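You operate a simulated robot arm through the tools that you are given. There is no shell and no other tool. Be economical: measure what you need, move in short steps, check, and stop when the job is done.

You run a simulated robot arm. Do the job below in one go: nothing can be reset, and whatever is moved stays where it is left.

TASK
Close the silver drawer. Then fetch the wooden dauber and stand it on top of the small hub. Then fetch the steel disc from the top of the steel rack and set it on the low shelf of the warming stand. Then fetch the green-ended billet from the bottom shelf of the steel rack and stand it on the upper shelf of the steel rack. Then put the felt pad on the round plate. Then take the grooved disc from the upper shelf of the steel rack and leave it on the top of the steel rack. Then put the short billet from the upper shelf of the steel rack on the top of the steel rack. Then open the rack drawer, fetch the green ring gauge and set it in the inside of the rack drawer, then shut the drawer. Keep to this order. Set down upright: wooden dauber, green-ended billet, short billet.

The check looks at the end state, three seconds after you hand in, the way a careful person would. Anything else that was tipped, shoved, dropped, spilled or broken makes it a failure.

THE ROBOT
A 7-joint arm with a two-finger parallel gripper on a trunk, on a base that drives. Base frame: it is fixed to the floor where the robot stands at the start and does not move with it; the origin is under the middle of the robot, x ahead of it, y to its left, z up. Lengths are in mm, angles in degrees, forces in N, time in s.
With the tool pointing down near the work surface it reaches from about 100 to 680 mm from the robot's upright axis, wherever it stands. Its first joint turns from -115.0 to 115.0 degrees. Places, roughly: felt pad (5x5x4 cm) [0, -900, 1200]; green ring gauge [-500, -1000, 500]; green-ended billet (4x4x8 cm) [300, -600, 300]; grooved disc (6x6x3 cm) [-100, -800, 1200]; inside of the rack drawer [-200, -1100, 300]; low shelf of the warming stand [2000, 500, 300]; rack drawer [-200, -1100, 300]; round plate (6x6x3 cm) [1800, 400, 800]; short billet (4x4x6 cm) [-300, -1000, 1200]; silver drawer [600, -200, 700]; small hub (5x5x4 cm) [1900, 500, 800]; steel disc (6x6x3 cm) [300, -600, 1600]; top of the steel rack [0, -1000, 1600]; upper shelf of the steel rack [0, -1000, 1200]; wooden dauber (3x3x10 cm) [300, -500, 300]. Payload 3.91 kg.
The TCP is the grasp point between the finger pads, 30 mm short of the fingertips. In the tool frame z runs along the fingers and y along their closing line. Largest opening 110 mm; finger width 20, thickness 10; the body of the gripper, 48 by 112 mm, starts 55 mm behind the TCP.
Orientation is that of the tool frame in the base frame, as a unit quaternion [w, x, y, z]. With the fingers straight down and closing along the base's y, the tool's x points along the base's -x, its y along +y and its z along -z.

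THE INTERFACE
- The arm moves only by the tool jog_arm. Its argument "targets" is a list of rows, each a list of 7 numbers: the turn, a rotation vector about the base's x, y, z in units of 120 degrees (1.0 is 120 degrees), then the shift along the base's x, y, z in units of 400 mm (1.0 is 400 mm), then the opening, from 0 (shut) to 1 (fully open). In form: [[ax, ay, az, x, y, z, claw], ...]. A call has 1 to 12 rows; each row is the pose to reach, as a shift and turn from the pose commanded when the call began. A call with a number of a shift or a turn outside -1 to 1 is refused whole. Rows are played at 5 a second. More than 50 mm and 8.6 degrees between two rows, or a gripper value outside its range, and nothing of the call is played. A pose out of reach is approached as far as the arm can. The call stops where the force on the tool passes 40 N (or 10 N more than at its start, if that is more) or the arm is blocked; 0.2 s more then pass. Each finger travels about 108 mm/s and halts on what it meets, pressing with about 44 N; the grip force reading is that of the motor and also rises with nothing between the fingers. The clock runs only during rows and for 0.2 s after the last one: add rows that repeat a pose to give the fingers time. The reply holds the time, the measured pose of the TCP, the force on the tool along the base axes, the opening and the grip force, in the units named above and with some noise, with the torque about the TCP (base axes, N m) and any sound that the robot's microphone picked up.
- Cameras (640 x 400 px; columns grow to the right, rows downward): "scene" is now at [-9.4, 73.9, 1400.3]; the picture's right is [-0.85, -0.53, 0.00], its down [-0.18, 0.29, -0.94] and it looks along [0.50, -0.80, -0.34] (base axes); focal length 214 px, centre (320, 200). "wrist" rides on the gripper at [72, 17, -103] in the tool frame; the picture's right is [-0.23, 0.97, 0.00], its down [-0.76, -0.18, -0.62] and it looks along [-0.61, -0.14, 0.78] (tool axes); focal length 222 px, centre (320, 200). There is no depth. A picture from a camera that has moved, and an enlarged one, comes with that camera's place and axes in the base frame and with its lens.
- capture(camera): a new picture of that camera. The clock stands still meanwhile.
- slide_trunk(by): slides the trunk up (or, below 0, down) by that many mm; the arm and the scene camera ride with it, the base frame stays. It gives what a move gives, with no picture.
- drive_base(legs): drives the robot by 1 to 6 legs, each [ahead, turn to the left] in mm and degrees, along the robot's own axes; the way and the turn of a leg run together, so that a leg with both is an arc; at most 1500 mm and 180 degrees a leg. The arm and the cameras ride along, it lands a little off, and it stops where it bumps. It gives what a move gives.
- head_to(pan, tilt): turns the head with the scene camera to pan (to the left, within 155 degrees either way) and tilt (down, from -29 to 69), counted from straight ahead of the robot. It gives what a move gives.
- close_up(camera, box): a new picture of the part [left, top, right, bottom] of that camera's present view, enlarged. The clock stands still meanwhile.
- close_job(): hands the job in; it is judged then, once.

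Work in short steps. Places have to be worked out from the pictures, the camera data and where the tool is seen: move nearer, look again, correct. Check each grasp and each placing, and mend what went wrong. You have 493 turns and 238 pictures in all, those below and enlarged ones among them. Open the gripper and draw the arm clear of the work before you hand the job in, unless the task says otherwise.

The tools are called after "Emit:" as name(argument=value, ...) on one line, values as JSON. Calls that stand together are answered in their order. jog_arm: Moves the arm, as the interface text tells. Its arguments: {"type":"object","properties":{"targets":{"type":"array","items":{"type":"array","items":{"type":"number"}}}},"required":["targets"]} The other tools are called the same way: slide_trunk (by) slides the trunk up or down; drive_base (legs) drives the base; head_to (pan, tilt) turns the head that bears the scene camera; capture (camera) takes a picture; close_up (camera, box) takes an enlarged picture of a part of a camera's view; close_job () hands the job in.

At the start:

```text
time_s: 0.0
eef_pos: [-70.2, -392.8, 999.5]
tool_rot: [0.0, 0.0, 1.0, 0.0]
wrist_force: [-0.4, 0.6, -0.4]
ft_torque: [0.02, 0.04, -0.02]
width: 110.0
grasp_force: 0.1
trunk travel left (down, up): [-475.0, 515.0]
robot x, y, heading: [-1.7, 0.9, 0.1]
head pan, tilt: [-57.9, 19.9]
```

scene: 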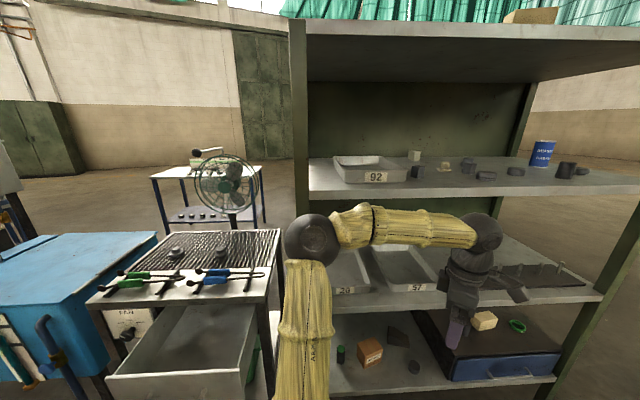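
wrist: 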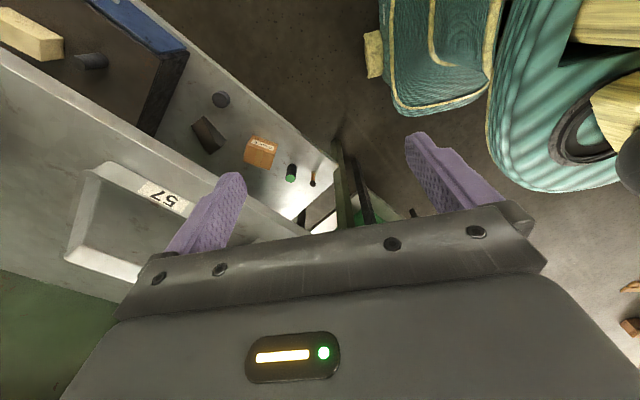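

I start by looking around: first turn the head toward the silver drawer.

Emit:
head_to(pan=-25, tilt=40)

Emit:
capture(camera="scene")

```text
time_s: 1.0
eef_pos: [-71.5, -392.2, 999.0]
tool_rot: [0.0, -0.001, 1.0, -0.001]
wrist_force: [-0.1, 0.0, -0.6]
ft_torque: [-0.04, 0.02, -0.02]
width: 109.7
grasp_force: 0.0
trunk travel left (down, up): [-475.0, 515.0]
robot x, y, heading: [2.7, 3.3, 0.1]
head pan, tilt: [-25.0, 40.0]
```

```text
235 pictures are left
camera scene: at [18.2, 116.9, 1368.7], right [-0.42, -0.91, 0.0], down [-0.58, 0.27, -0.77], along [0.69, -0.32, -0.64], focal length 214 px, centre (320, 200)
```

scene: 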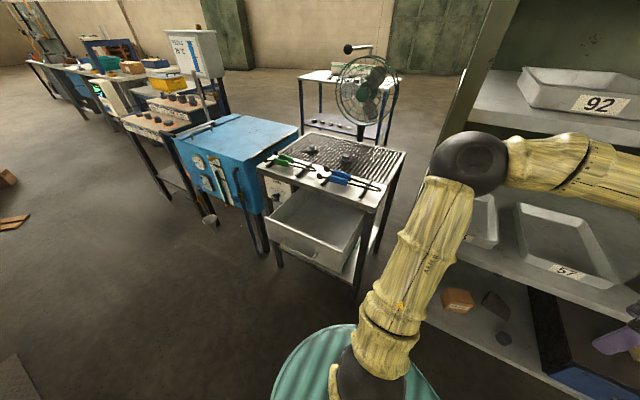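

Zoom in on the drawer.

Emit:
close_up(camera="scene", box=[220, 120, 420, 300])

Emit:
close_up(camera="scene", box=[290, 30, 420, 140])

```text
2.22 times, centred on (320, 210) of scene
camera zoom: at [18.2, 116.9, 1368.7], right [-0.42, -0.91, 0.0], down [-0.58, 0.27, -0.77], along [0.69, -0.32, -0.64], focal length 477 px, centre (320, 178)
```

zoom: 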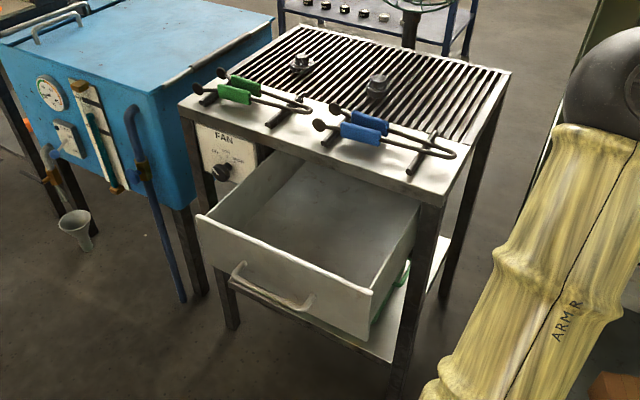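

```text
3.64 times, centred on (355, 85) of scene
camera zoom: at [18.2, 116.9, 1368.7], right [-0.42, -0.91, 0.0], down [-0.58, 0.27, -0.77], along [0.69, -0.32, -0.64], focal length 780 px, centre (193, 618)
```

zoom: 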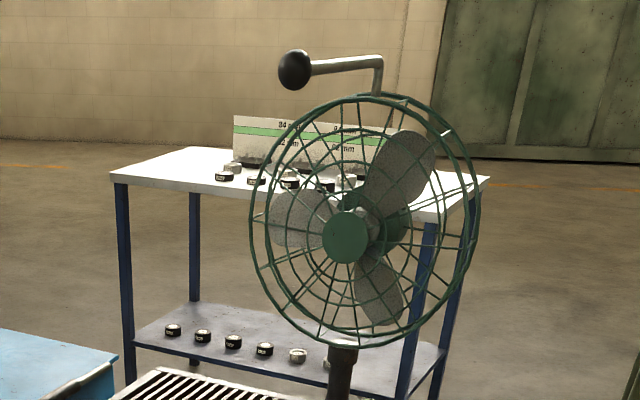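

The warming stand is the far left table. Now look at the rack head-on, and the stand.

Emit:
head_to(pan=-80, tilt=30)

Emit:
capture(camera="scene")

Emit:
head_to(pan=-110, tilt=30)

Emit:
capture(camera="scene")

Emit:
head_to(pan=20, tilt=25)

Emit:
capture(camera="scene")

```text
time_s: 2.2
eef_pos: [-71.9, -392.6, 1000.4]
tool_rot: [0.0, 0.0, 1.0, 0.0]
wrist_force: [-0.3, -0.8, 0.4]
ft_torque: [0.03, 0.02, 0.01]
width: 110.1
grasp_force: 0.0
trunk travel left (down, up): [-475.0, 515.0]
robot x, y, heading: [0.4, 1.7, 0.2]
head pan, tilt: [-80.0, 30.0]
```

```text
232 pictures are left
camera scene: at [-43.1, 63.8, 1384.0], right [-0.98, -0.17, 0.0], down [-0.09, 0.49, -0.87], along [0.15, -0.85, -0.5], focal length 214 px, centre (320, 200)
```

scene: 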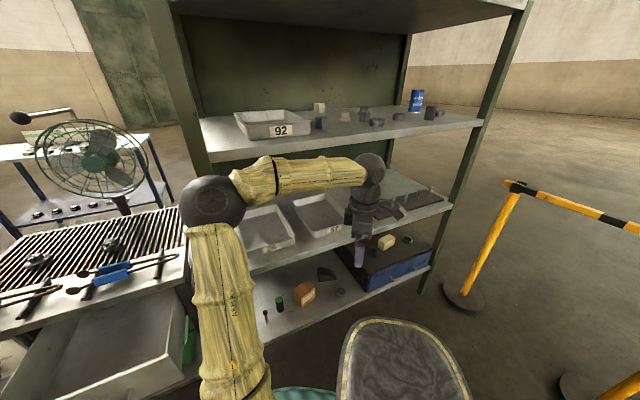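

```text
time_s: 3.2
eef_pos: [-71.1, -392.9, 999.0]
tool_rot: [0.0, -0.001, 1.0, 0.0]
wrist_force: [-0.1, -0.8, 0.2]
ft_torque: [0.0, 0.02, 0.02]
width: 109.8
grasp_force: 0.1
trunk travel left (down, up): [-475.0, 515.0]
robot x, y, heading: [-0.6, 0.8, 0.2]
head pan, tilt: [-110.0, 30.0]
```

```text
231 pictures are left
camera scene: at [-89.8, 67.8, 1384.0], right [-0.94, 0.34, 0.0], down [0.17, 0.47, -0.87], along [-0.3, -0.81, -0.5], focal length 214 px, centre (320, 200)
```

scene: 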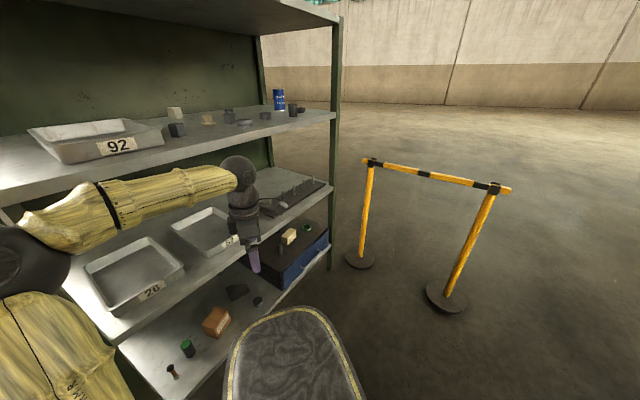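

```text
time_s: 5.3
eef_pos: [-72.0, -392.8, 1000.7]
tool_rot: [0.0, 0.0, 1.0, 0.0]
wrist_force: [0.2, 0.1, -0.5]
ft_torque: [-0.01, 0.0, 0.0]
width: 109.9
grasp_force: 0.1
trunk travel left (down, up): [-475.0, 515.0]
robot x, y, heading: [-1.5, 0.7, 0.0]
head pan, tilt: [20.0, 25.0]
```

```text
230 pictures are left
camera scene: at [27.7, 184.3, 1392.0], right [0.34, -0.94, 0.0], down [-0.4, -0.14, -0.91], along [0.85, 0.31, -0.42], focal length 214 px, centre (320, 200)
```

scene: 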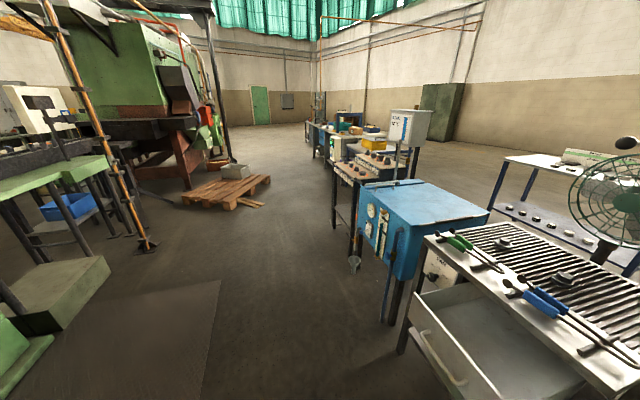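

Rack, grill table and stand are lined up along a wall turned about 35° from x. I turn the base to run parallel with them.

Emit:
drive_base(legs=[[0, 35.5]])

Emit:
head_to(pan=-90, tilt=30)

Emit:
capture(camera="scene")

Emit:
head_to(pan=-45, tilt=40)

Emit:
capture(camera="scene")

```text
time_s: 8.0
eef_pos: [160.3, -366.0, 999.3]
tool_rot: [0.001, -0.292, 0.957, 0.0]
wrist_force: [-0.3, 0.3, 0.2]
ft_torque: [0.0, -0.02, 0.0]
width: 110.0
grasp_force: 0.0
trunk travel left (down, up): [-475.0, 515.0]
robot x, y, heading: [2.4, -2.6, 34.2]
head pan, tilt: [20.0, 25.0]
```

```text
time_s: 9.8
eef_pos: [159.2, -366.1, 1000.5]
tool_rot: [0.0, -0.291, 0.957, -0.001]
wrist_force: [-0.6, 0.8, 0.0]
ft_torque: [-0.01, 0.01, 0.01]
width: 110.1
grasp_force: 0.0
trunk travel left (down, up): [-475.0, 515.0]
robot x, y, heading: [-0.0, 0.2, 33.9]
head pan, tilt: [-90.0, 30.0]
```

```text
229 pictures are left
camera scene: at [-83.4, 18.3, 1384.0], right [-0.83, -0.56, 0.0], down [-0.28, 0.41, -0.87], along [0.48, -0.72, -0.5], focal length 214 px, centre (320, 200)
```

scene: 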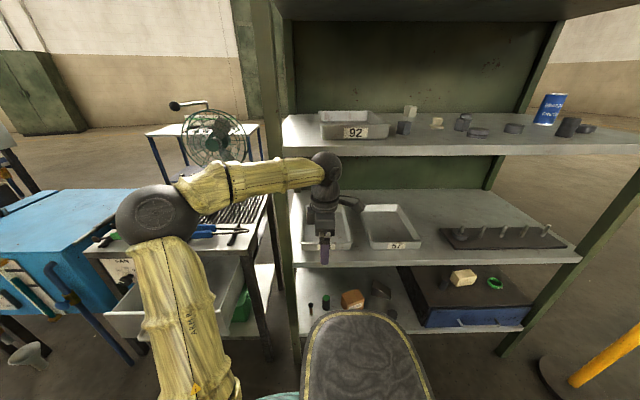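

```text
time_s: 11.0
eef_pos: [159.1, -364.5, 999.3]
tool_rot: [0.0, -0.292, 0.957, 0.0]
wrist_force: [0.2, 0.1, 0.1]
ft_torque: [0.0, 0.03, -0.01]
width: 110.1
grasp_force: 0.0
trunk travel left (down, up): [-475.0, 515.0]
robot x, y, heading: [0.6, -0.5, 34.1]
head pan, tilt: [-45.0, 40.0]
```

```text
228 pictures are left
camera scene: at [-50.5, 77.0, 1368.7], right [-0.19, -0.98, 0.0], down [-0.63, 0.12, -0.77], along [0.75, -0.15, -0.64], focal length 214 px, centre (320, 200)
```

scene: 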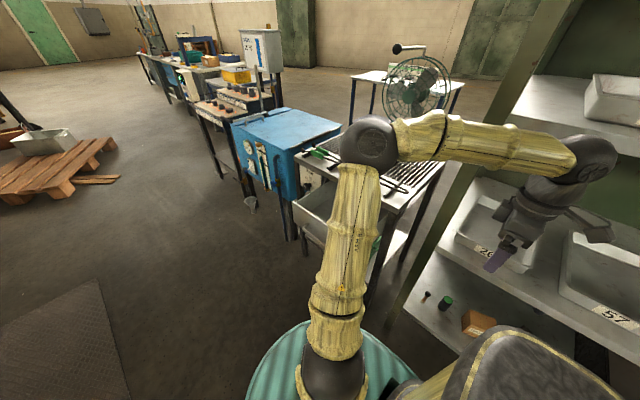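

The rack front is parallel to the base heading (34°). Drive ahead alongside the grill table, then look at the drawer.

Emit:
drive_base(legs=[[480, 0]])

Emit:
head_to(pan=-90, tilt=40)

Emit:
capture(camera="scene")

Emit:
capture(camera="wrist")

```text
time_s: 14.2
eef_pos: [547.4, -104.1, 999.9]
tool_rot: [0.0, -0.29, 0.957, 0.001]
wrist_force: [-0.6, -0.4, 0.6]
ft_torque: [0.01, 0.01, -0.01]
width: 109.9
grasp_force: 0.1
trunk travel left (down, up): [-475.0, 515.0]
robot x, y, heading: [388.1, 260.8, 34.1]
head pan, tilt: [-45.0, 40.0]
```

```text
time_s: 15.3
eef_pos: [546.8, -103.4, 1001.5]
tool_rot: [0.001, -0.292, 0.957, 0.0]
wrist_force: [0.6, -0.3, -0.1]
ft_torque: [-0.01, -0.02, -0.04]
width: 110.0
grasp_force: 0.1
trunk travel left (down, up): [-475.0, 515.0]
robot x, y, heading: [386.1, 259.8, 33.9]
head pan, tilt: [-90.0, 40.0]
```

```text
227 pictures are left
camera scene: at [301.0, 283.9, 1368.7], right [-0.83, -0.56, 0.0], down [-0.36, 0.53, -0.77], along [0.43, -0.63, -0.64], focal length 214 px, centre (320, 200)
```

scene: 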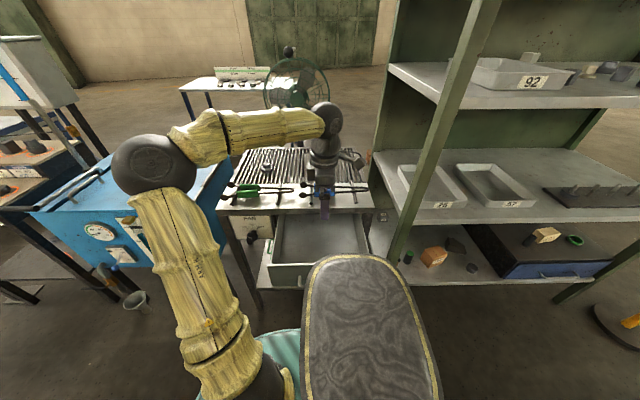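

```text
226 pictures are left
camera wrist: at [477.7, -130.8, 1102.2], right [-0.36, 0.93, 0.0], down [0.73, 0.28, 0.62], along [0.58, 0.22, -0.78], focal length 222 px, centre (320, 200)
```

wrist: 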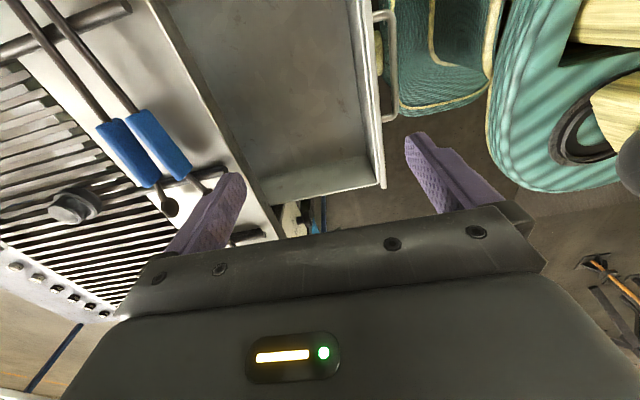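

I triangulate the drawer's front top corner at about z 780, roughly 315 mm to the right of the base axis. I back the gripper away from the table, close it and tilt it 30° so that it can press the drawer front.

Emit:
jog_arm(targets=[[-0.052, -0.035, 0, -0.056, 0.083, 0, 0], [-0.104, -0.07, 0, -0.112, 0.166, 0, 0], [-0.155, -0.105, 0, -0.168, 0.249, 0, 0], [-0.207, -0.14, 0, -0.2235, 0.3315, 0, 0], [-0.207, -0.14, 0, -0.2235, 0.3315, 0, 0]])

Emit:
capture(camera="wrist")

Emit:
capture(camera="scene")

```text
time_s: 16.5
eef_pos: [456.0, 30.0, 1005.2]
tool_rot: [0.075, -0.282, 0.924, -0.248]
wrist_force: [-0.4, -0.3, 0.9]
ft_torque: [-0.03, -0.01, -0.02]
width: 0.0
grasp_force: 37.9
trunk travel left (down, up): [-475.0, 515.0]
robot x, y, heading: [388.7, 258.1, 34.2]
head pan, tilt: [-90.0, 40.0]
```

```text
225 pictures are left
camera wrist: at [358.5, 43.5, 1084.0], right [-0.28, 0.83, -0.49], down [0.54, 0.56, 0.63], along [0.79, -0.09, -0.61], focal length 222 px, centre (320, 200)
```

wrist: 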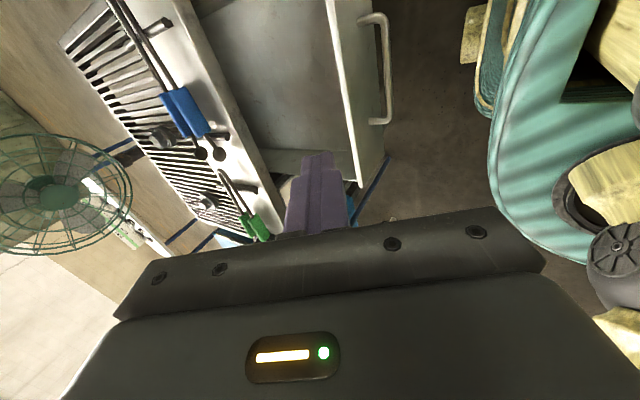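

```text
224 pictures are left
camera scene: at [300.7, 284.3, 1368.6], right [-0.83, -0.56, 0.0], down [-0.36, 0.53, -0.77], along [0.43, -0.64, -0.64], focal length 214 px, centre (320, 200)
```

scene: 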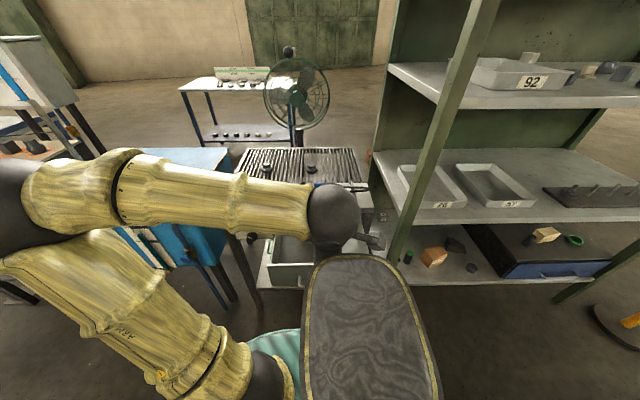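

The handle is at about z 705 with the fingers right in front of its middle. Lower the tool in front of it.

Emit:
jog_arm(targets=[[0, 0, 0, 0, 0, -0.115, 0], [0, 0, 0, 0, 0, -0.23, 0], [0, 0, 0, 0, 0, -0.345, 0], [0, 0, 0, 0, 0, -0.46, 0], [0, 0, 0, 0, 0, -0.575, 0], [0, 0, 0, 0, 0, -0.69, 0], [0, 0, 0, 0, 0, -0.69, 0]])

Emit:
capture(camera="wrist")

```text
time_s: 18.0
eef_pos: [500.6, -64.1, 750.2]
tool_rot: [0.106, -0.348, 0.894, -0.262]
wrist_force: [12.9, 7.7, 51.6]
ft_torque: [1.15, 2.33, -1.14]
width: 0.1
grasp_force: 38.4
out of reach, approached as far as the arm can: row 2, 3, 4, 5, 6, 7
trunk travel left (down, up): [-475.0, 515.0]
robot x, y, heading: [386.3, 258.1, 34.2]
head pan, tilt: [-90.0, 40.0]
stopped in row 7: the force on the tool passed its limit at 356 N (the readings are from after the stop); the commanded pose is now the measured one
```

```text
223 pictures are left
camera wrist: at [397.9, -62.7, 826.9], right [-0.39, 0.76, -0.53], down [0.43, 0.65, 0.62], along [0.82, 0.01, -0.58], focal length 222 px, centre (320, 200)
```

wrist: 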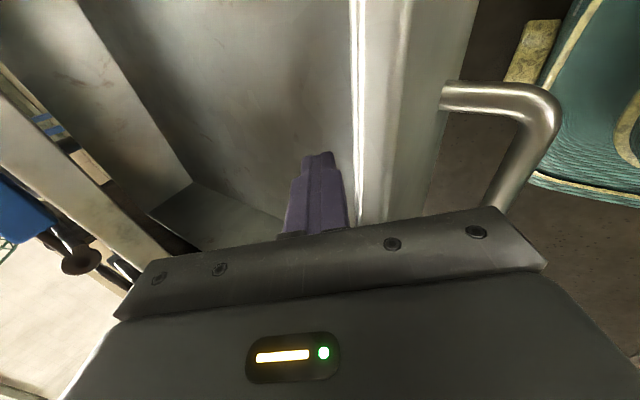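

The pose was out of reach and the arm veered into the drawer. Lift straight out again, then use the trunk to get the height.

Emit:
jog_arm(targets=[[0, 0, 0, 0, 0, 0.1, 0], [0, 0, 0, 0, 0, 0.2, 0], [0, 0, 0, 0, 0, 0.3, 0], [0, 0, 0, 0, 0, 0.4, 0], [0, 0, 0, 0, 0, 0.4, 0]])

Emit:
capture(camera="scene")

```text
time_s: 19.2
eef_pos: [496.4, -68.9, 907.5]
tool_rot: [0.103, -0.348, 0.895, -0.259]
wrist_force: [0.0, 0.0, -0.6]
ft_torque: [0.01, 0.01, 0.02]
width: 0.0
grasp_force: 37.9
trunk travel left (down, up): [-475.0, 515.0]
robot x, y, heading: [384.8, 260.8, 34.2]
head pan, tilt: [-90.0, 40.0]
```

```text
222 pictures are left
camera scene: at [300.4, 284.3, 1368.6], right [-0.83, -0.56, 0.0], down [-0.36, 0.53, -0.77], along [0.43, -0.64, -0.64], focal length 214 px, centre (320, 200)
```

scene: 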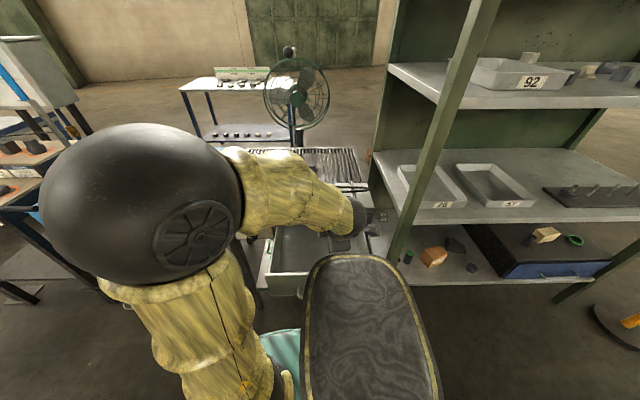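

The drawer looks unharmed. Raise and back off to the pose reached before, then lower the trunk.

Emit:
jog_arm(targets=[[0, 0, 0, 0, 0, 0.115, 0], [0, 0, 0, 0, 0, 0.235, 0], [0, 0, 0, -0.05, 0.1, 0.235, 0], [0, 0, 0, -0.101, 0.2, 0.235, 0], [0, 0, 0, -0.101, 0.248, 0.235, 0]])

```text
time_s: 20.4
eef_pos: [461.2, -3.3, 1000.4]
tool_rot: [0.103, -0.358, 0.891, -0.258]
wrist_force: [0.2, 0.1, -0.4]
ft_torque: [-0.04, 0.03, 0.0]
width: 0.1
grasp_force: 37.8
out of reach, approached as far as the arm can: row 4, 5
trunk travel left (down, up): [-475.0, 515.0]
robot x, y, heading: [386.4, 259.2, 34.0]
head pan, tilt: [-90.0, 40.0]
```

Too close for the arm to work. I shift the base about 150 mm away from the table, then put the arm further out.

Emit:
drive_base(legs=[[0, 25], [355, 0], [0, -25], [-322, 0]])

```text
time_s: 28.5
eef_pos: [373.4, 114.3, 1003.5]
tool_rot: [0.101, -0.357, 0.89, -0.263]
wrist_force: [0.5, -0.2, -0.2]
ft_torque: [0.0, 0.05, 0.01]
width: 0.0
grasp_force: 37.3
trunk travel left (down, up): [-475.0, 515.0]
robot x, y, heading: [302.7, 382.3, 34.6]
head pan, tilt: [-90.0, 40.0]
```

Now move the tool to in front of the handle (d≈225) and lower.

Emit:
jog_arm(targets=[[0, 0, 0, 0.07, -0.065, 0, 0], [0, 0, 0, 0.14, -0.13, 0, 0], [0, 0, 0, 0.209, -0.194, 0, 0], [0, 0, 0, 0.209, -0.194, -0.11, 0], [0, 0, 0, 0.209, -0.194, -0.22, 0], [0, 0, 0, 0.209, -0.194, -0.33, 0], [0, 0, 0, 0.209, -0.194, -0.33, 0]])

Emit:
capture(camera="wrist")

```text
time_s: 30.1
eef_pos: [457.9, 35.7, 873.2]
tool_rot: [0.101, -0.355, 0.891, -0.264]
wrist_force: [0.0, 0.5, -0.2]
ft_torque: [-0.04, -0.02, -0.01]
width: 0.0
grasp_force: 37.7
trunk travel left (down, up): [-475.0, 515.0]
robot x, y, heading: [299.1, 379.6, 34.7]
head pan, tilt: [-90.0, 40.0]
```

```text
221 pictures are left
camera wrist: at [357.0, 37.4, 949.5], right [-0.4, 0.75, -0.53], down [0.43, 0.66, 0.61], along [0.81, 0.02, -0.59], focal length 222 px, centre (320, 200)
```

wrist: 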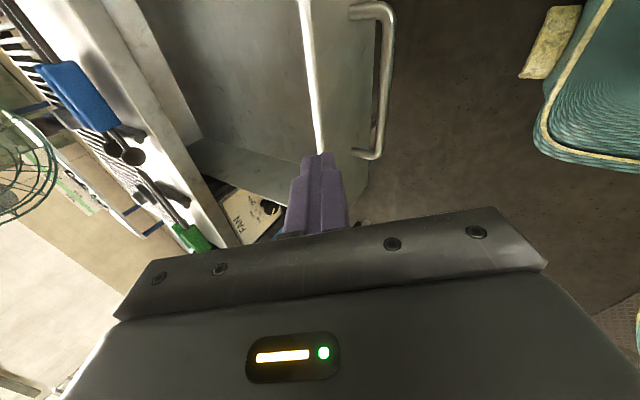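

The drawer has come out about 28 mm further. Back off 45 mm more, then lower to handle height.

Emit:
jog_arm(targets=[[0, 0, 0, -0.063, 0.093, 0, 0], [0, 0, 0, -0.063, 0.093, -0.12, 0], [0, 0, 0, -0.063, 0.093, -0.24, 0], [0, 0, 0, -0.063, 0.093, -0.355, 0], [0, 0, 0, -0.063, 0.093, -0.355, 0]])

Emit:
capture(camera="wrist")

```text
time_s: 31.3
eef_pos: [433.6, 51.7, 730.5]
tool_rot: [0.101, -0.356, 0.891, -0.264]
wrist_force: [0.3, 1.0, 0.2]
ft_torque: [0.01, -0.01, 0.02]
width: 0.2
grasp_force: 38.1
out of reach, approached as far as the arm can: row 3, 4, 5
trunk travel left (down, up): [-475.0, 515.0]
robot x, y, heading: [301.8, 377.0, 34.8]
head pan, tilt: [-90.0, 40.0]
```

```text
220 pictures are left
camera wrist: at [332.9, 51.6, 808.1], right [-0.4, 0.75, -0.53], down [0.43, 0.66, 0.61], along [0.81, 0.02, -0.59], focal length 222 px, centre (320, 200)
```

wrist: 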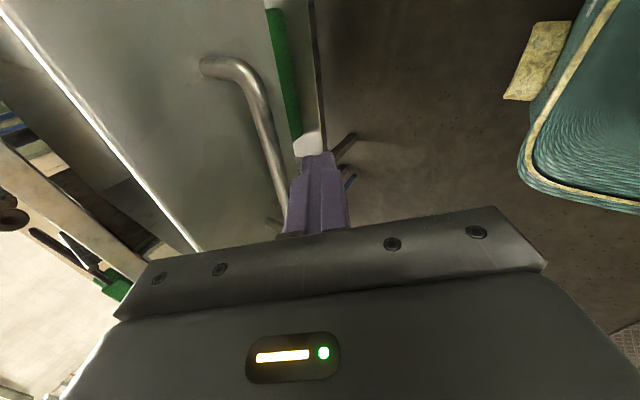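

The handle is directly ahead of the fingertips. Push along the closing direction.

Emit:
jog_arm(targets=[[0, 0, 0, 0.042, -0.062, 0, 0], [0, 0, 0, 0.084, -0.124, 0, 0], [0, 0, 0, 0.126, -0.187, 0, 0], [0, 0, 0, 0.168, -0.249, 0, 0], [0, 0, 0, 0.21, -0.311, 0, 0], [0, 0, 0, 0.21, -0.311, 0, 0]])

Emit:
capture(camera="wrist")

```text
time_s: 32.7
eef_pos: [517.8, -74.2, 728.0]
tool_rot: [0.101, -0.356, 0.891, -0.263]
wrist_force: [0.0, 1.0, 0.6]
ft_torque: [0.0, -0.02, 0.0]
width: 0.0
grasp_force: 37.6
trunk travel left (down, up): [-475.0, 515.0]
robot x, y, heading: [302.1, 379.9, 34.7]
head pan, tilt: [-90.0, 40.0]
```

```text
219 pictures are left
camera wrist: at [416.4, -72.3, 806.3], right [-0.4, 0.75, -0.53], down [0.43, 0.66, 0.61], along [0.81, 0.02, -0.59], focal length 222 px, centre (320, 200)
```

wrist: 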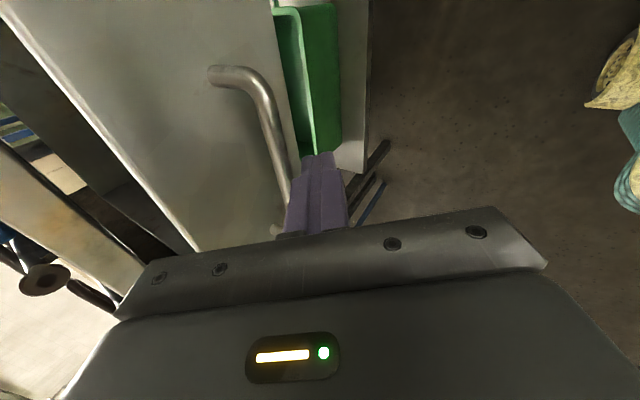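

The drawer moves with the fingers. Keep pushing.

Emit:
jog_arm(targets=[[0, 0, 0, 0.035, -0.052, 0, 0], [0, 0, 0, 0.07, -0.104, 0, 0], [0, 0, 0, 0.105, -0.155, 0, 0], [0, 0, 0, 0.14, -0.207, 0, 0], [0, 0, 0, 0.175, -0.259, 0, 0], [0, 0, 0, 0.21, -0.311, 0, 0], [0, 0, 0, 0.21, -0.311, 0, 0]])

Emit:
capture(camera="wrist")

Emit:
capture(camera="scene")

```text
time_s: 33.9
eef_pos: [574.8, -161.4, 725.6]
tool_rot: [0.1, -0.357, 0.893, -0.256]
wrist_force: [-0.4, 0.4, -3.0]
ft_torque: [0.09, 0.04, -0.04]
width: 0.1
grasp_force: 37.9
trunk travel left (down, up): [-475.0, 515.0]
robot x, y, heading: [302.8, 378.8, 34.5]
head pan, tilt: [-90.0, 40.0]
stopped in row 5: the force on the tool passed its limit at 58 N (the readings are from after the stop); the commanded pose is now the measured one
```

```text
218 pictures are left
camera wrist: at [474.6, -161.4, 804.0], right [-0.41, 0.75, -0.52], down [0.43, 0.66, 0.62], along [0.81, 0.03, -0.59], focal length 222 px, centre (320, 200)
```

wrist: 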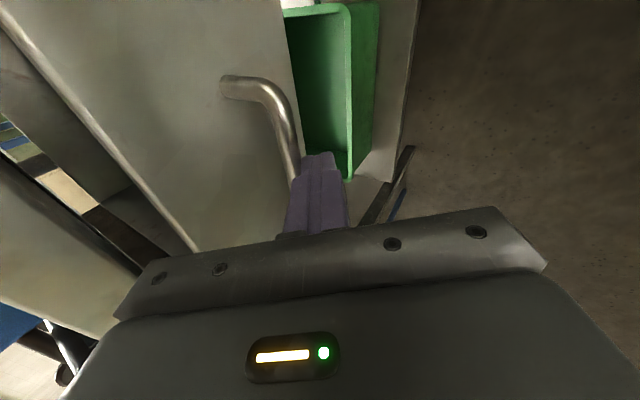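

```text
217 pictures are left
camera scene: at [215.8, 401.0, 1368.7], right [-0.82, -0.57, 0.0], down [-0.37, 0.53, -0.77], along [0.44, -0.63, -0.64], focal length 214 px, centre (320, 200)
```

scene: 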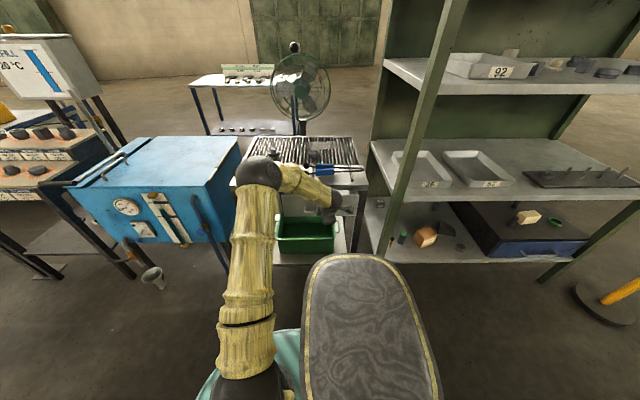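

It stopped at 58 N; push a little more to check whether it's at its end stop.

Emit:
jog_arm(targets=[[0, 0, 0, 0.014, -0.021, 0, 0], [0, 0, 0, 0.028, -0.041, 0, 0], [0, 0, 0, 0.042, -0.062, 0, 0], [0, 0, 0, 0.042, -0.062, 0, 0]])

Emit:
close_up(camera="scene", box=[210, 110, 400, 270])

```text
time_s: 34.2
eef_pos: [576.6, -163.8, 722.9]
tool_rot: [0.099, -0.356, 0.895, -0.251]
wrist_force: [-1.1, 2.7, -5.0]
ft_torque: [0.11, 0.05, -0.05]
width: 0.0
grasp_force: 37.3
trunk travel left (down, up): [-475.0, 515.0]
robot x, y, heading: [302.0, 380.6, 34.6]
head pan, tilt: [-90.0, 40.0]
stopped in row 1: the force on the tool passed its limit at 52 N (the readings are from after the stop); the commanded pose is now the measured one
```

```text
2.50 times, centred on (305, 190) of scene
camera zoom: at [215.5, 401.6, 1368.6], right [-0.82, -0.57, 0.0], down [-0.37, 0.53, -0.77], along [0.44, -0.63, -0.64], focal length 536 px, centre (358, 225)
```

zoom: 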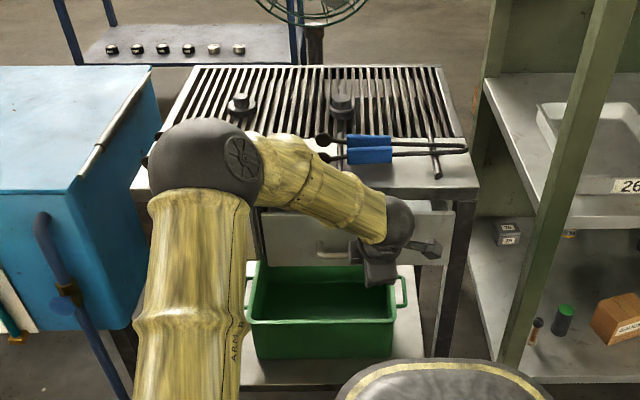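

The drawer is shut (flush under the tabletop). Pull the arm back and up.

Emit:
jog_arm(targets=[[0, 0, 0, -0.06, 0.09, 0, 0], [0, 0, 0, -0.12, 0.18, 0, 0], [0, 0, 0, -0.18, 0.268, 0.03, 0], [0, 0, 0, -0.21, 0.311, 0.13, 0], [0, 0, 0, -0.21, 0.311, 0.25, 0], [0, 0, 0, -0.21, 0.311, 0.37, 0], [0, 0, 0, -0.21, 0.311, 0.49, 0], [0, 0, 0, -0.21, 0.311, 0.6, 0]])

Emit:
head_to(pan=-110, tilt=40)

Emit:
capture(camera="scene")

Emit:
capture(camera="wrist")

```text
time_s: 36.0
eef_pos: [490.5, -39.0, 961.0]
tool_rot: [0.1, -0.356, 0.894, -0.252]
wrist_force: [0.2, 0.1, -1.1]
ft_torque: [-0.01, 0.02, 0.0]
width: 0.2
grasp_force: 37.5
trunk travel left (down, up): [-475.0, 515.0]
robot x, y, heading: [300.0, 380.2, 34.9]
head pan, tilt: [-90.0, 40.0]
```

```text
time_s: 36.9
eef_pos: [490.8, -38.9, 961.5]
tool_rot: [0.1, -0.356, 0.894, -0.252]
wrist_force: [0.0, 0.1, 0.3]
ft_torque: [0.03, 0.01, 0.05]
width: 0.0
grasp_force: 38.3
trunk travel left (down, up): [-475.0, 515.0]
robot x, y, heading: [305.2, 377.4, 34.7]
head pan, tilt: [-110.0, 40.0]
```

```text
215 pictures are left
camera scene: at [188.7, 389.7, 1368.7], right [-0.97, -0.25, 0.0], down [-0.16, 0.62, -0.77], along [0.19, -0.74, -0.64], focal length 214 px, centre (320, 200)
```

scene: 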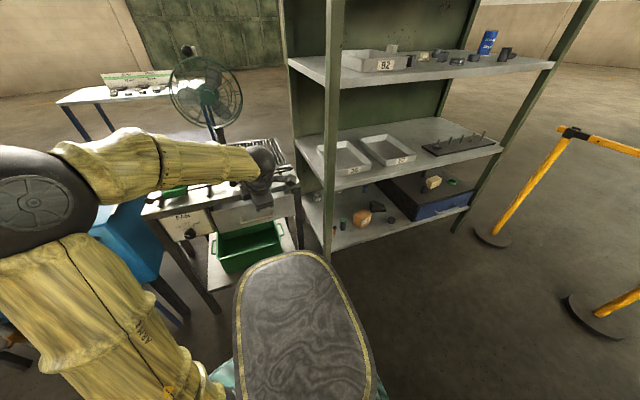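

```text
214 pictures are left
camera wrist: at [390.7, -40.7, 1039.4], right [-0.41, 0.76, -0.51], down [0.43, 0.65, 0.62], along [0.8, 0.03, -0.59], focal length 222 px, centre (320, 200)
```

wrist: 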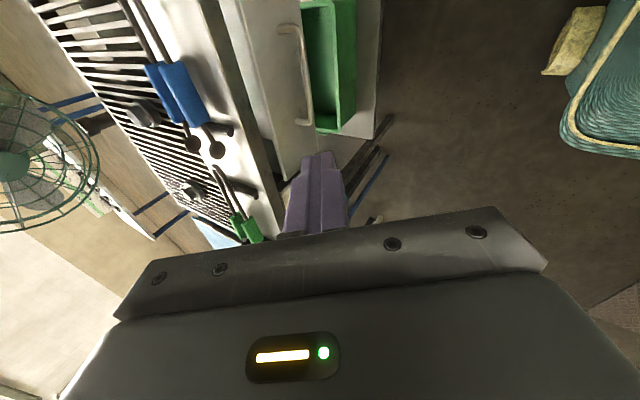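

Drawer confirmed shut. Now turn the tool to horizontal, pointing into the rack with the wrist camera on top.

Emit:
jog_arm(targets=[[-0.059, 0.024, 0.0267, 0, 0, 0, 0], [-0.119, 0.048, 0.0533, 0, 0, 0, 0], [-0.178, 0.072, 0.08, 0, 0, 0, 0], [-0.237, 0.096, 0.107, 0, 0, 0, 0], [-0.297, 0.12, 0.133, 0, 0, 0, 0], [-0.356, 0.144, 0.16, 0, 0, 0, 0], [-0.415, 0.168, 0.187, 0, 0, 0, 0], [-0.475, 0.192, 0.213, 0, 0, 0, 0], [-0.534, 0.216, 0.24, 0, 0, 0, 0], [-0.593, 0.24, 0.267, 0, 0, 0, 0], [-0.653, 0.264, 0.293, 0, 0, 0, 0], [-0.712, 0.288, 0.32, 0, 0, 0, 0]])

Emit:
capture(camera="scene")

Emit:
capture(camera="wrist")

```text
time_s: 39.5
eef_pos: [492.6, -39.5, 964.4]
tool_rot: [0.333, 0.624, -0.331, 0.624]
wrist_force: [-0.2, -0.3, 0.7]
ft_torque: [0.03, 0.0, -0.05]
width: 0.0
grasp_force: 37.7
trunk travel left (down, up): [-475.0, 515.0]
robot x, y, heading: [301.8, 378.6, 34.8]
head pan, tilt: [-110.0, 40.0]
```

```text
213 pictures are left
camera scene: at [188.7, 389.7, 1368.7], right [-0.97, -0.25, 0.0], down [-0.16, 0.62, -0.77], along [0.19, -0.74, -0.64], focal length 214 px, centre (320, 200)
```

scene: 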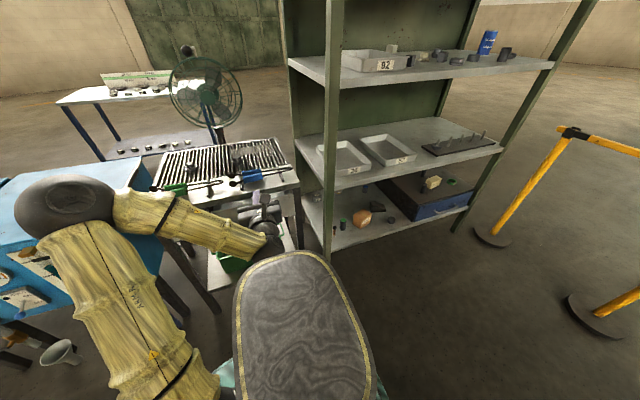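

```text
212 pictures are left
camera wrist: at [420.9, 36.1, 1036.0], right [-0.81, -0.55, -0.23], down [-0.2, 0.61, -0.76], along [0.55, -0.57, -0.61], focal length 222 px, centre (320, 200)
```

wrist: 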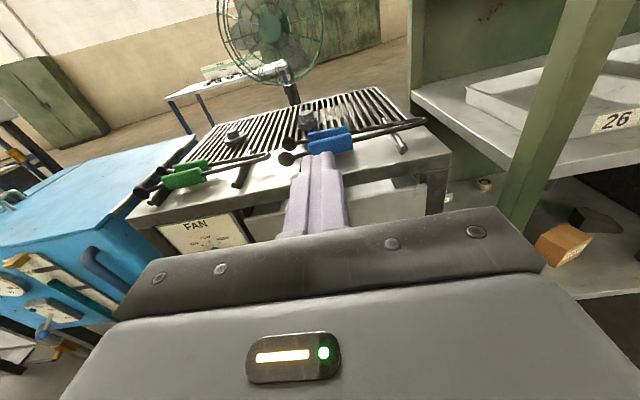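

Horizontal tool pose works. Drive back along the rack toward the dauber, lower the trunk and look.

Emit:
drive_base(legs=[[-420, -0.8]])

Emit:
slide_trunk(by=-475)

Emit:
head_to(pan=-90, tilt=30)

Emit:
capture(camera="scene")

Emit:
capture(camera="wrist")

```text
time_s: 42.4
eef_pos: [150.1, -275.6, 964.7]
tool_rot: [0.334, 0.623, -0.334, 0.623]
wrist_force: [0.9, 0.1, 0.4]
ft_torque: [0.05, 0.01, -0.01]
width: 0.0
grasp_force: 38.0
trunk travel left (down, up): [-475.0, 515.0]
robot x, y, heading: [-38.9, 146.7, 34.1]
head pan, tilt: [-110.0, 40.0]
```

```text
refused: -475 is not a number from -400 to 400
```

```text
time_s: 43.2
eef_pos: [150.1, -274.3, 964.5]
tool_rot: [0.334, 0.623, -0.334, 0.623]
wrist_force: [-0.8, 0.8, 0.0]
ft_torque: [0.0, 0.0, 0.01]
width: 0.0
grasp_force: 38.2
trunk travel left (down, up): [-475.0, 515.0]
robot x, y, heading: [-39.1, 144.0, 34.2]
head pan, tilt: [-90.0, 30.0]
```

```text
211 pictures are left
camera scene: at [-122.1, 164.0, 1384.0], right [-0.83, -0.56, 0.0], down [-0.28, 0.41, -0.87], along [0.49, -0.72, -0.5], focal length 214 px, centre (320, 200)
```

scene: 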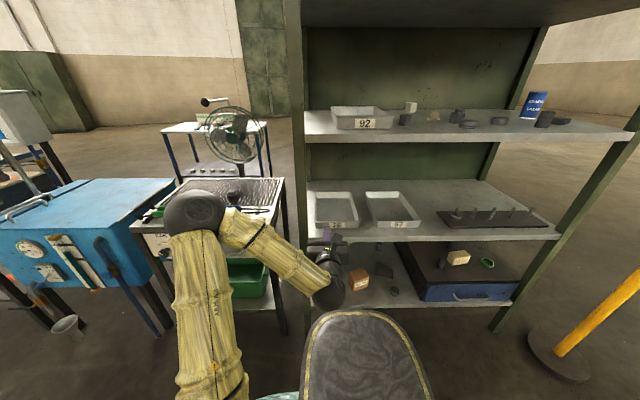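

```text
210 pictures are left
camera wrist: at [78.1, -198.9, 1036.0], right [-0.81, -0.54, -0.23], down [-0.2, 0.62, -0.76], along [0.55, -0.57, -0.61], focal length 222 px, centre (320, 200)
```

wrist: 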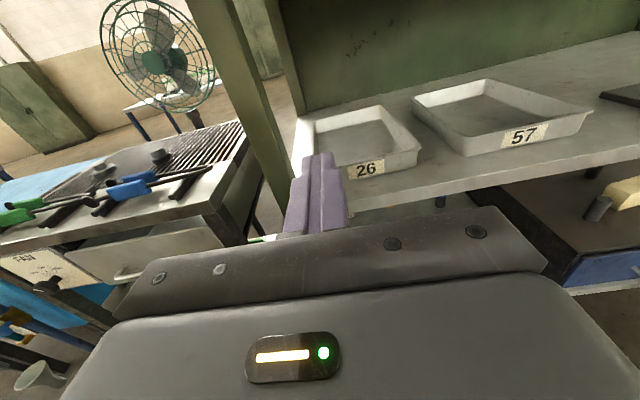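

Shelf heights worked out: bottom ≈285, middle ≈762, upper ≈1205; rack front edge at d≈525. Lower the trunk 400 to face the bottom shelf.

Emit:
slide_trunk(by=-400)

Emit:
capture(camera="scene")

Emit:
capture(camera="wrist")

```text
time_s: 47.0
eef_pos: [150.6, -275.4, 566.3]
tool_rot: [0.334, 0.624, -0.334, 0.623]
wrist_force: [-0.4, 0.7, 0.2]
ft_torque: [0.0, -0.01, -0.02]
width: 0.0
grasp_force: 37.7
trunk travel left (down, up): [-75.0, 915.0]
robot x, y, heading: [-42.3, 148.6, 34.1]
head pan, tilt: [-90.0, 30.0]
```

```text
209 pictures are left
camera scene: at [-122.1, 164.1, 984.0], right [-0.83, -0.56, 0.0], down [-0.28, 0.41, -0.87], along [0.49, -0.72, -0.5], focal length 214 px, centre (320, 200)
```

scene: 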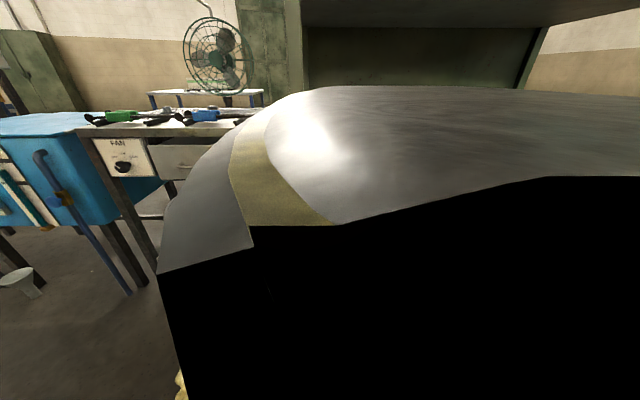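

```text
208 pictures are left
camera wrist: at [78.1, -198.9, 636.0], right [-0.81, -0.54, -0.23], down [-0.2, 0.62, -0.76], along [0.55, -0.57, -0.61], focal length 222 px, centre (320, 200)
```

wrist: 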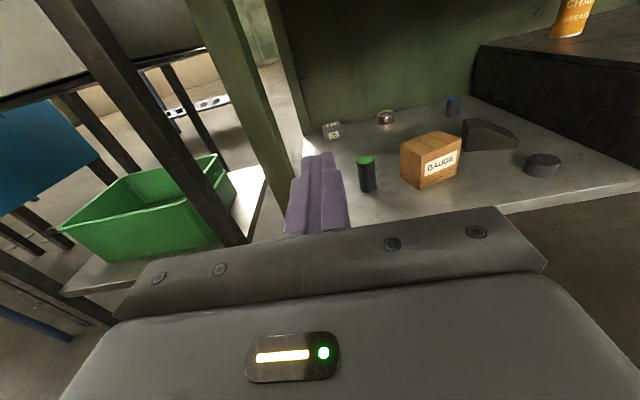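

The dauber is hidden by the fingers; open them to see between.

Emit:
jog_arm(targets=[[0, 0, 0, 0, 0, 0, 0.7], [0, 0, 0, 0, 0, 0, 0.7], [0, 0, 0, 0, 0, 0, 0.7]])

Emit:
capture(camera="wrist")

```text
time_s: 47.8
eef_pos: [149.5, -275.7, 564.0]
tool_rot: [0.334, 0.623, -0.334, 0.623]
wrist_force: [0.5, 0.4, -0.1]
ft_torque: [0.01, -0.04, 0.02]
width: 77.3
grasp_force: 0.0
trunk travel left (down, up): [-75.0, 915.0]
robot x, y, heading: [-40.0, 145.5, 34.2]
head pan, tilt: [-90.0, 30.0]
```

```text
207 pictures are left
camera wrist: at [78.1, -198.9, 636.0], right [-0.81, -0.54, -0.23], down [-0.2, 0.62, -0.76], along [0.55, -0.57, -0.61], focal length 222 px, centre (320, 200)
```

wrist: 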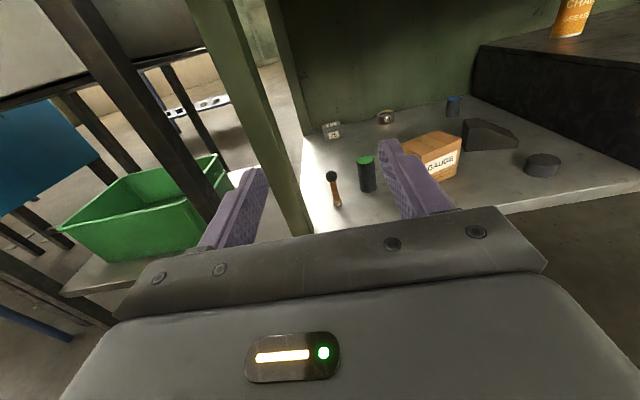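

Dauber found at about (336,-520), base z≈285; billet at (293,-600). Close-up to see its shape.

Emit:
close_up(camera="wrist", box=[290, 140, 400, 220])

```text
5.00 times, centred on (345, 180) of wrist
camera zoom: at [78.1, -198.9, 636.0], right [-0.81, -0.54, -0.23], down [-0.2, 0.62, -0.76], along [0.55, -0.57, -0.61], focal length 1111 px, centre (195, 300)
```

zoom: 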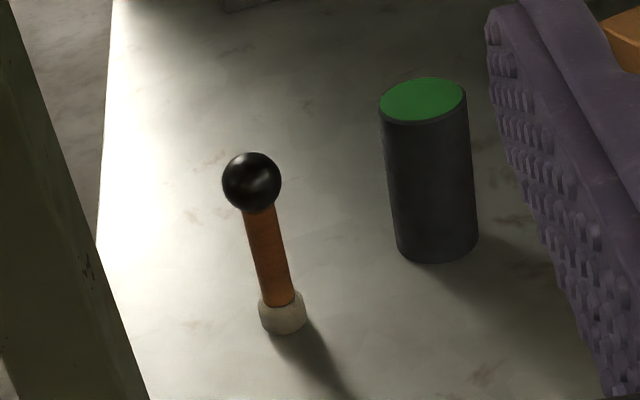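

Lower the trunk the last 75 mm, then bring the tool down to z≈337 in front of the dauber.

Emit:
slide_trunk(by=-75)

Emit:
jog_arm(targets=[[0, 0, 0, 0.036, 0.0245, -0.1, 0.6], [0, 0, 0, 0.036, 0.0245, -0.2, 0.6], [0, 0, 0, 0.036, 0.0245, -0.3, 0.6], [0, 0, 0, 0.036, 0.0245, -0.38, 0.6], [0, 0, 0, 0.036, 0.0245, -0.38, 0.6]])

Emit:
capture(camera="wrist")

```text
time_s: 49.0
eef_pos: [149.7, -274.8, 490.1]
tool_rot: [0.334, 0.623, -0.334, 0.623]
wrist_force: [-0.2, -0.5, 0.2]
ft_torque: [0.01, 0.01, -0.02]
width: 77.1
grasp_force: 0.1
trunk travel left (down, up): [0.0, 990.0]
robot x, y, heading: [-40.8, 145.8, 34.4]
head pan, tilt: [-90.0, 30.0]
```

```text
time_s: 50.2
eef_pos: [165.3, -266.7, 339.5]
tool_rot: [0.334, 0.623, -0.334, 0.623]
wrist_force: [0.6, -0.7, -0.8]
ft_torque: [-0.02, -0.01, 0.02]
width: 66.3
grasp_force: 0.0
out of reach, approached as far as the arm can: row 1, 2
trunk travel left (down, up): [0.0, 990.0]
robot x, y, heading: [-37.7, 148.2, 34.5]
head pan, tilt: [-90.0, 30.0]
```

```text
205 pictures are left
camera wrist: at [94.0, -189.4, 411.2], right [-0.81, -0.54, -0.23], down [-0.2, 0.62, -0.76], along [0.55, -0.57, -0.61], focal length 222 px, centre (320, 200)
```

wrist: 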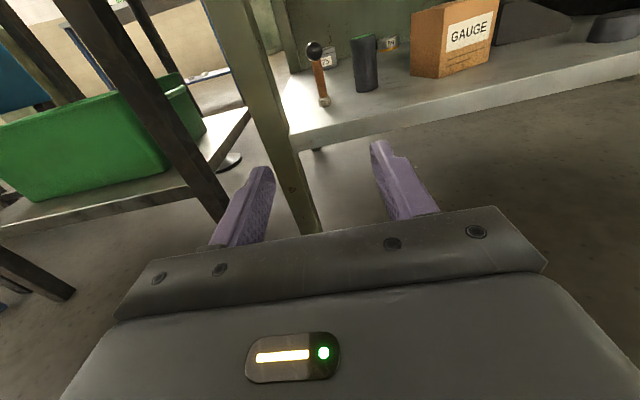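

Triangulating from two views: dauber at (326,-506), shelf z≈297; the post edge is near, so I approach with a 25° yaw. Move to a staging point 150 mm short.

Emit:
jog_arm(targets=[[0, 0, 0.052, 0.02, -0.1, 0, 0.6], [0, 0, 0.104, 0.04, -0.2, 0, 0.6], [0, 0, 0.156, 0.06, -0.3, 0, 0.6], [0, 0, 0.208, 0.08, -0.405, 0, 0.6], [0, 0, 0.208, 0.08, -0.405, 0, 0.6]])

Emit:
capture(camera="wrist")

```text
time_s: 51.4
eef_pos: [196.8, -428.0, 334.7]
tool_rot: [0.191, 0.681, -0.192, 0.68]
wrist_force: [0.4, -1.4, 0.2]
ft_torque: [-0.04, -0.03, -0.03]
width: 66.3
grasp_force: 0.0
trunk travel left (down, up): [0.0, 990.0]
robot x, y, heading: [-38.8, 146.1, 34.3]
head pan, tilt: [-90.0, 30.0]
```

```text
204 pictures are left
camera wrist: at [99.5, -389.7, 406.7], right [-0.51, -0.83, -0.23], down [-0.44, 0.48, -0.76], along [0.74, -0.29, -0.61], focal length 222 px, centre (320, 200)
```

wrist: 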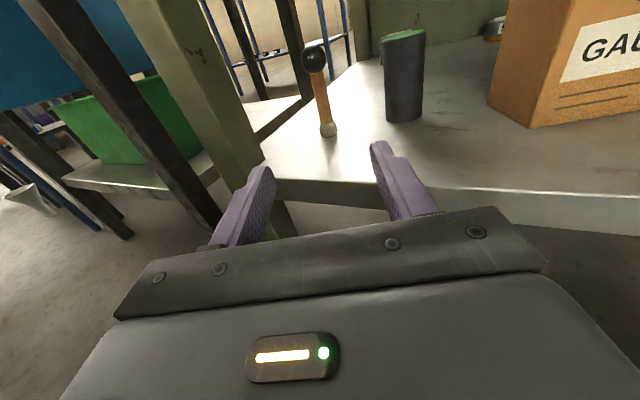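

Aim is good: target (327,-512,337). Advance along the tool axis.

Emit:
jog_arm(targets=[[0, 0, 0, 0.081, -0.052, 0.006, 0.6], [0, 0, 0, 0.163, -0.105, 0.006, 0.6], [0, 0, 0, 0.244, -0.158, 0.006, 0.6], [0, 0, 0, 0.325, -0.21, 0.006, 0.6], [0, 0, 0, 0.325, -0.21, 0.006, 0.6]])

Emit:
capture(camera="wrist")

```text
time_s: 52.2
eef_pos: [290.5, -487.3, 341.3]
tool_rot: [0.186, 0.683, -0.194, 0.68]
wrist_force: [-13.1, 38.7, 14.9]
ft_torque: [1.87, 1.36, -2.1]
width: 66.2
grasp_force: 0.0
trunk travel left (down, up): [0.0, 990.0]
robot x, y, heading: [-35.8, 147.2, 34.5]
head pan, tilt: [-90.0, 30.0]
stopped in row 4: the force on the tool passed its limit at 189 N (the readings are from after the stop); the commanded pose is now the measured one
```

```text
203 pictures are left
camera wrist: at [193.5, -450.6, 412.5], right [-0.5, -0.83, -0.24], down [-0.44, 0.48, -0.75], along [0.74, -0.28, -0.61], focal length 222 px, centre (320, 200)
```

wrist: 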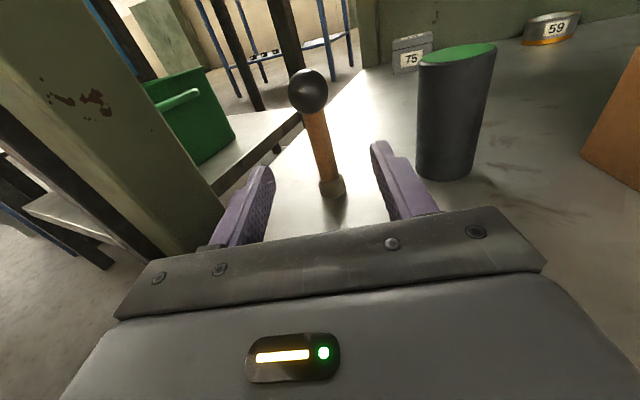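

Contact: the gripper's underside hit the shelf's front edge behind the fingers. Back off, then pitch the tool 40° down so the body stays above the shelf.

Emit:
jog_arm(targets=[[0, 0, 0, -0.085, 0.052, 0, 0.6], [0, 0, 0, -0.171, 0.103, 0, 0.6], [0, 0, 0, -0.23, 0.138, 0.05, 0.6], [0.035, 0.057, 0, -0.23, 0.138, 0.1, 0.6], [0.069, 0.114, 0, -0.23, 0.138, 0.15, 0.6], [0.103, 0.171, 0, -0.23, 0.138, 0.18, 0.6], [0.138, 0.229, 0, -0.23, 0.138, 0.18, 0.6], [0.172, 0.286, 0, -0.23, 0.138, 0.18, 0.6], [0.172, 0.286, 0, -0.23, 0.138, 0.18, 0.6]])

Emit:
capture(camera="wrist")

```text
time_s: 54.2
eef_pos: [198.6, -434.4, 408.5]
tool_rot: [0.111, 0.874, -0.249, 0.402]
wrist_force: [0.7, 0.8, 0.2]
ft_torque: [0.02, 0.0, -0.03]
width: 65.8
grasp_force: 0.0
trunk travel left (down, up): [0.0, 990.0]
robot x, y, heading: [-41.0, 142.8, 34.1]
head pan, tilt: [-90.0, 30.0]
```

```text
202 pictures are left
camera wrist: at [163.3, -433.3, 531.2], right [-0.64, -0.75, -0.18], down [-0.73, 0.66, -0.17], along [0.24, 0.02, -0.97], focal length 222 px, centre (320, 200)
```

wrist: 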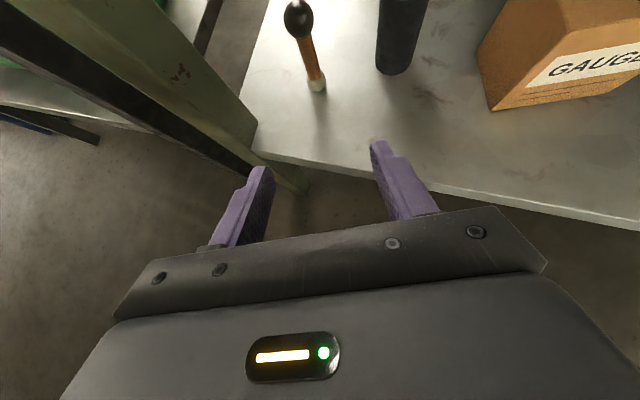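

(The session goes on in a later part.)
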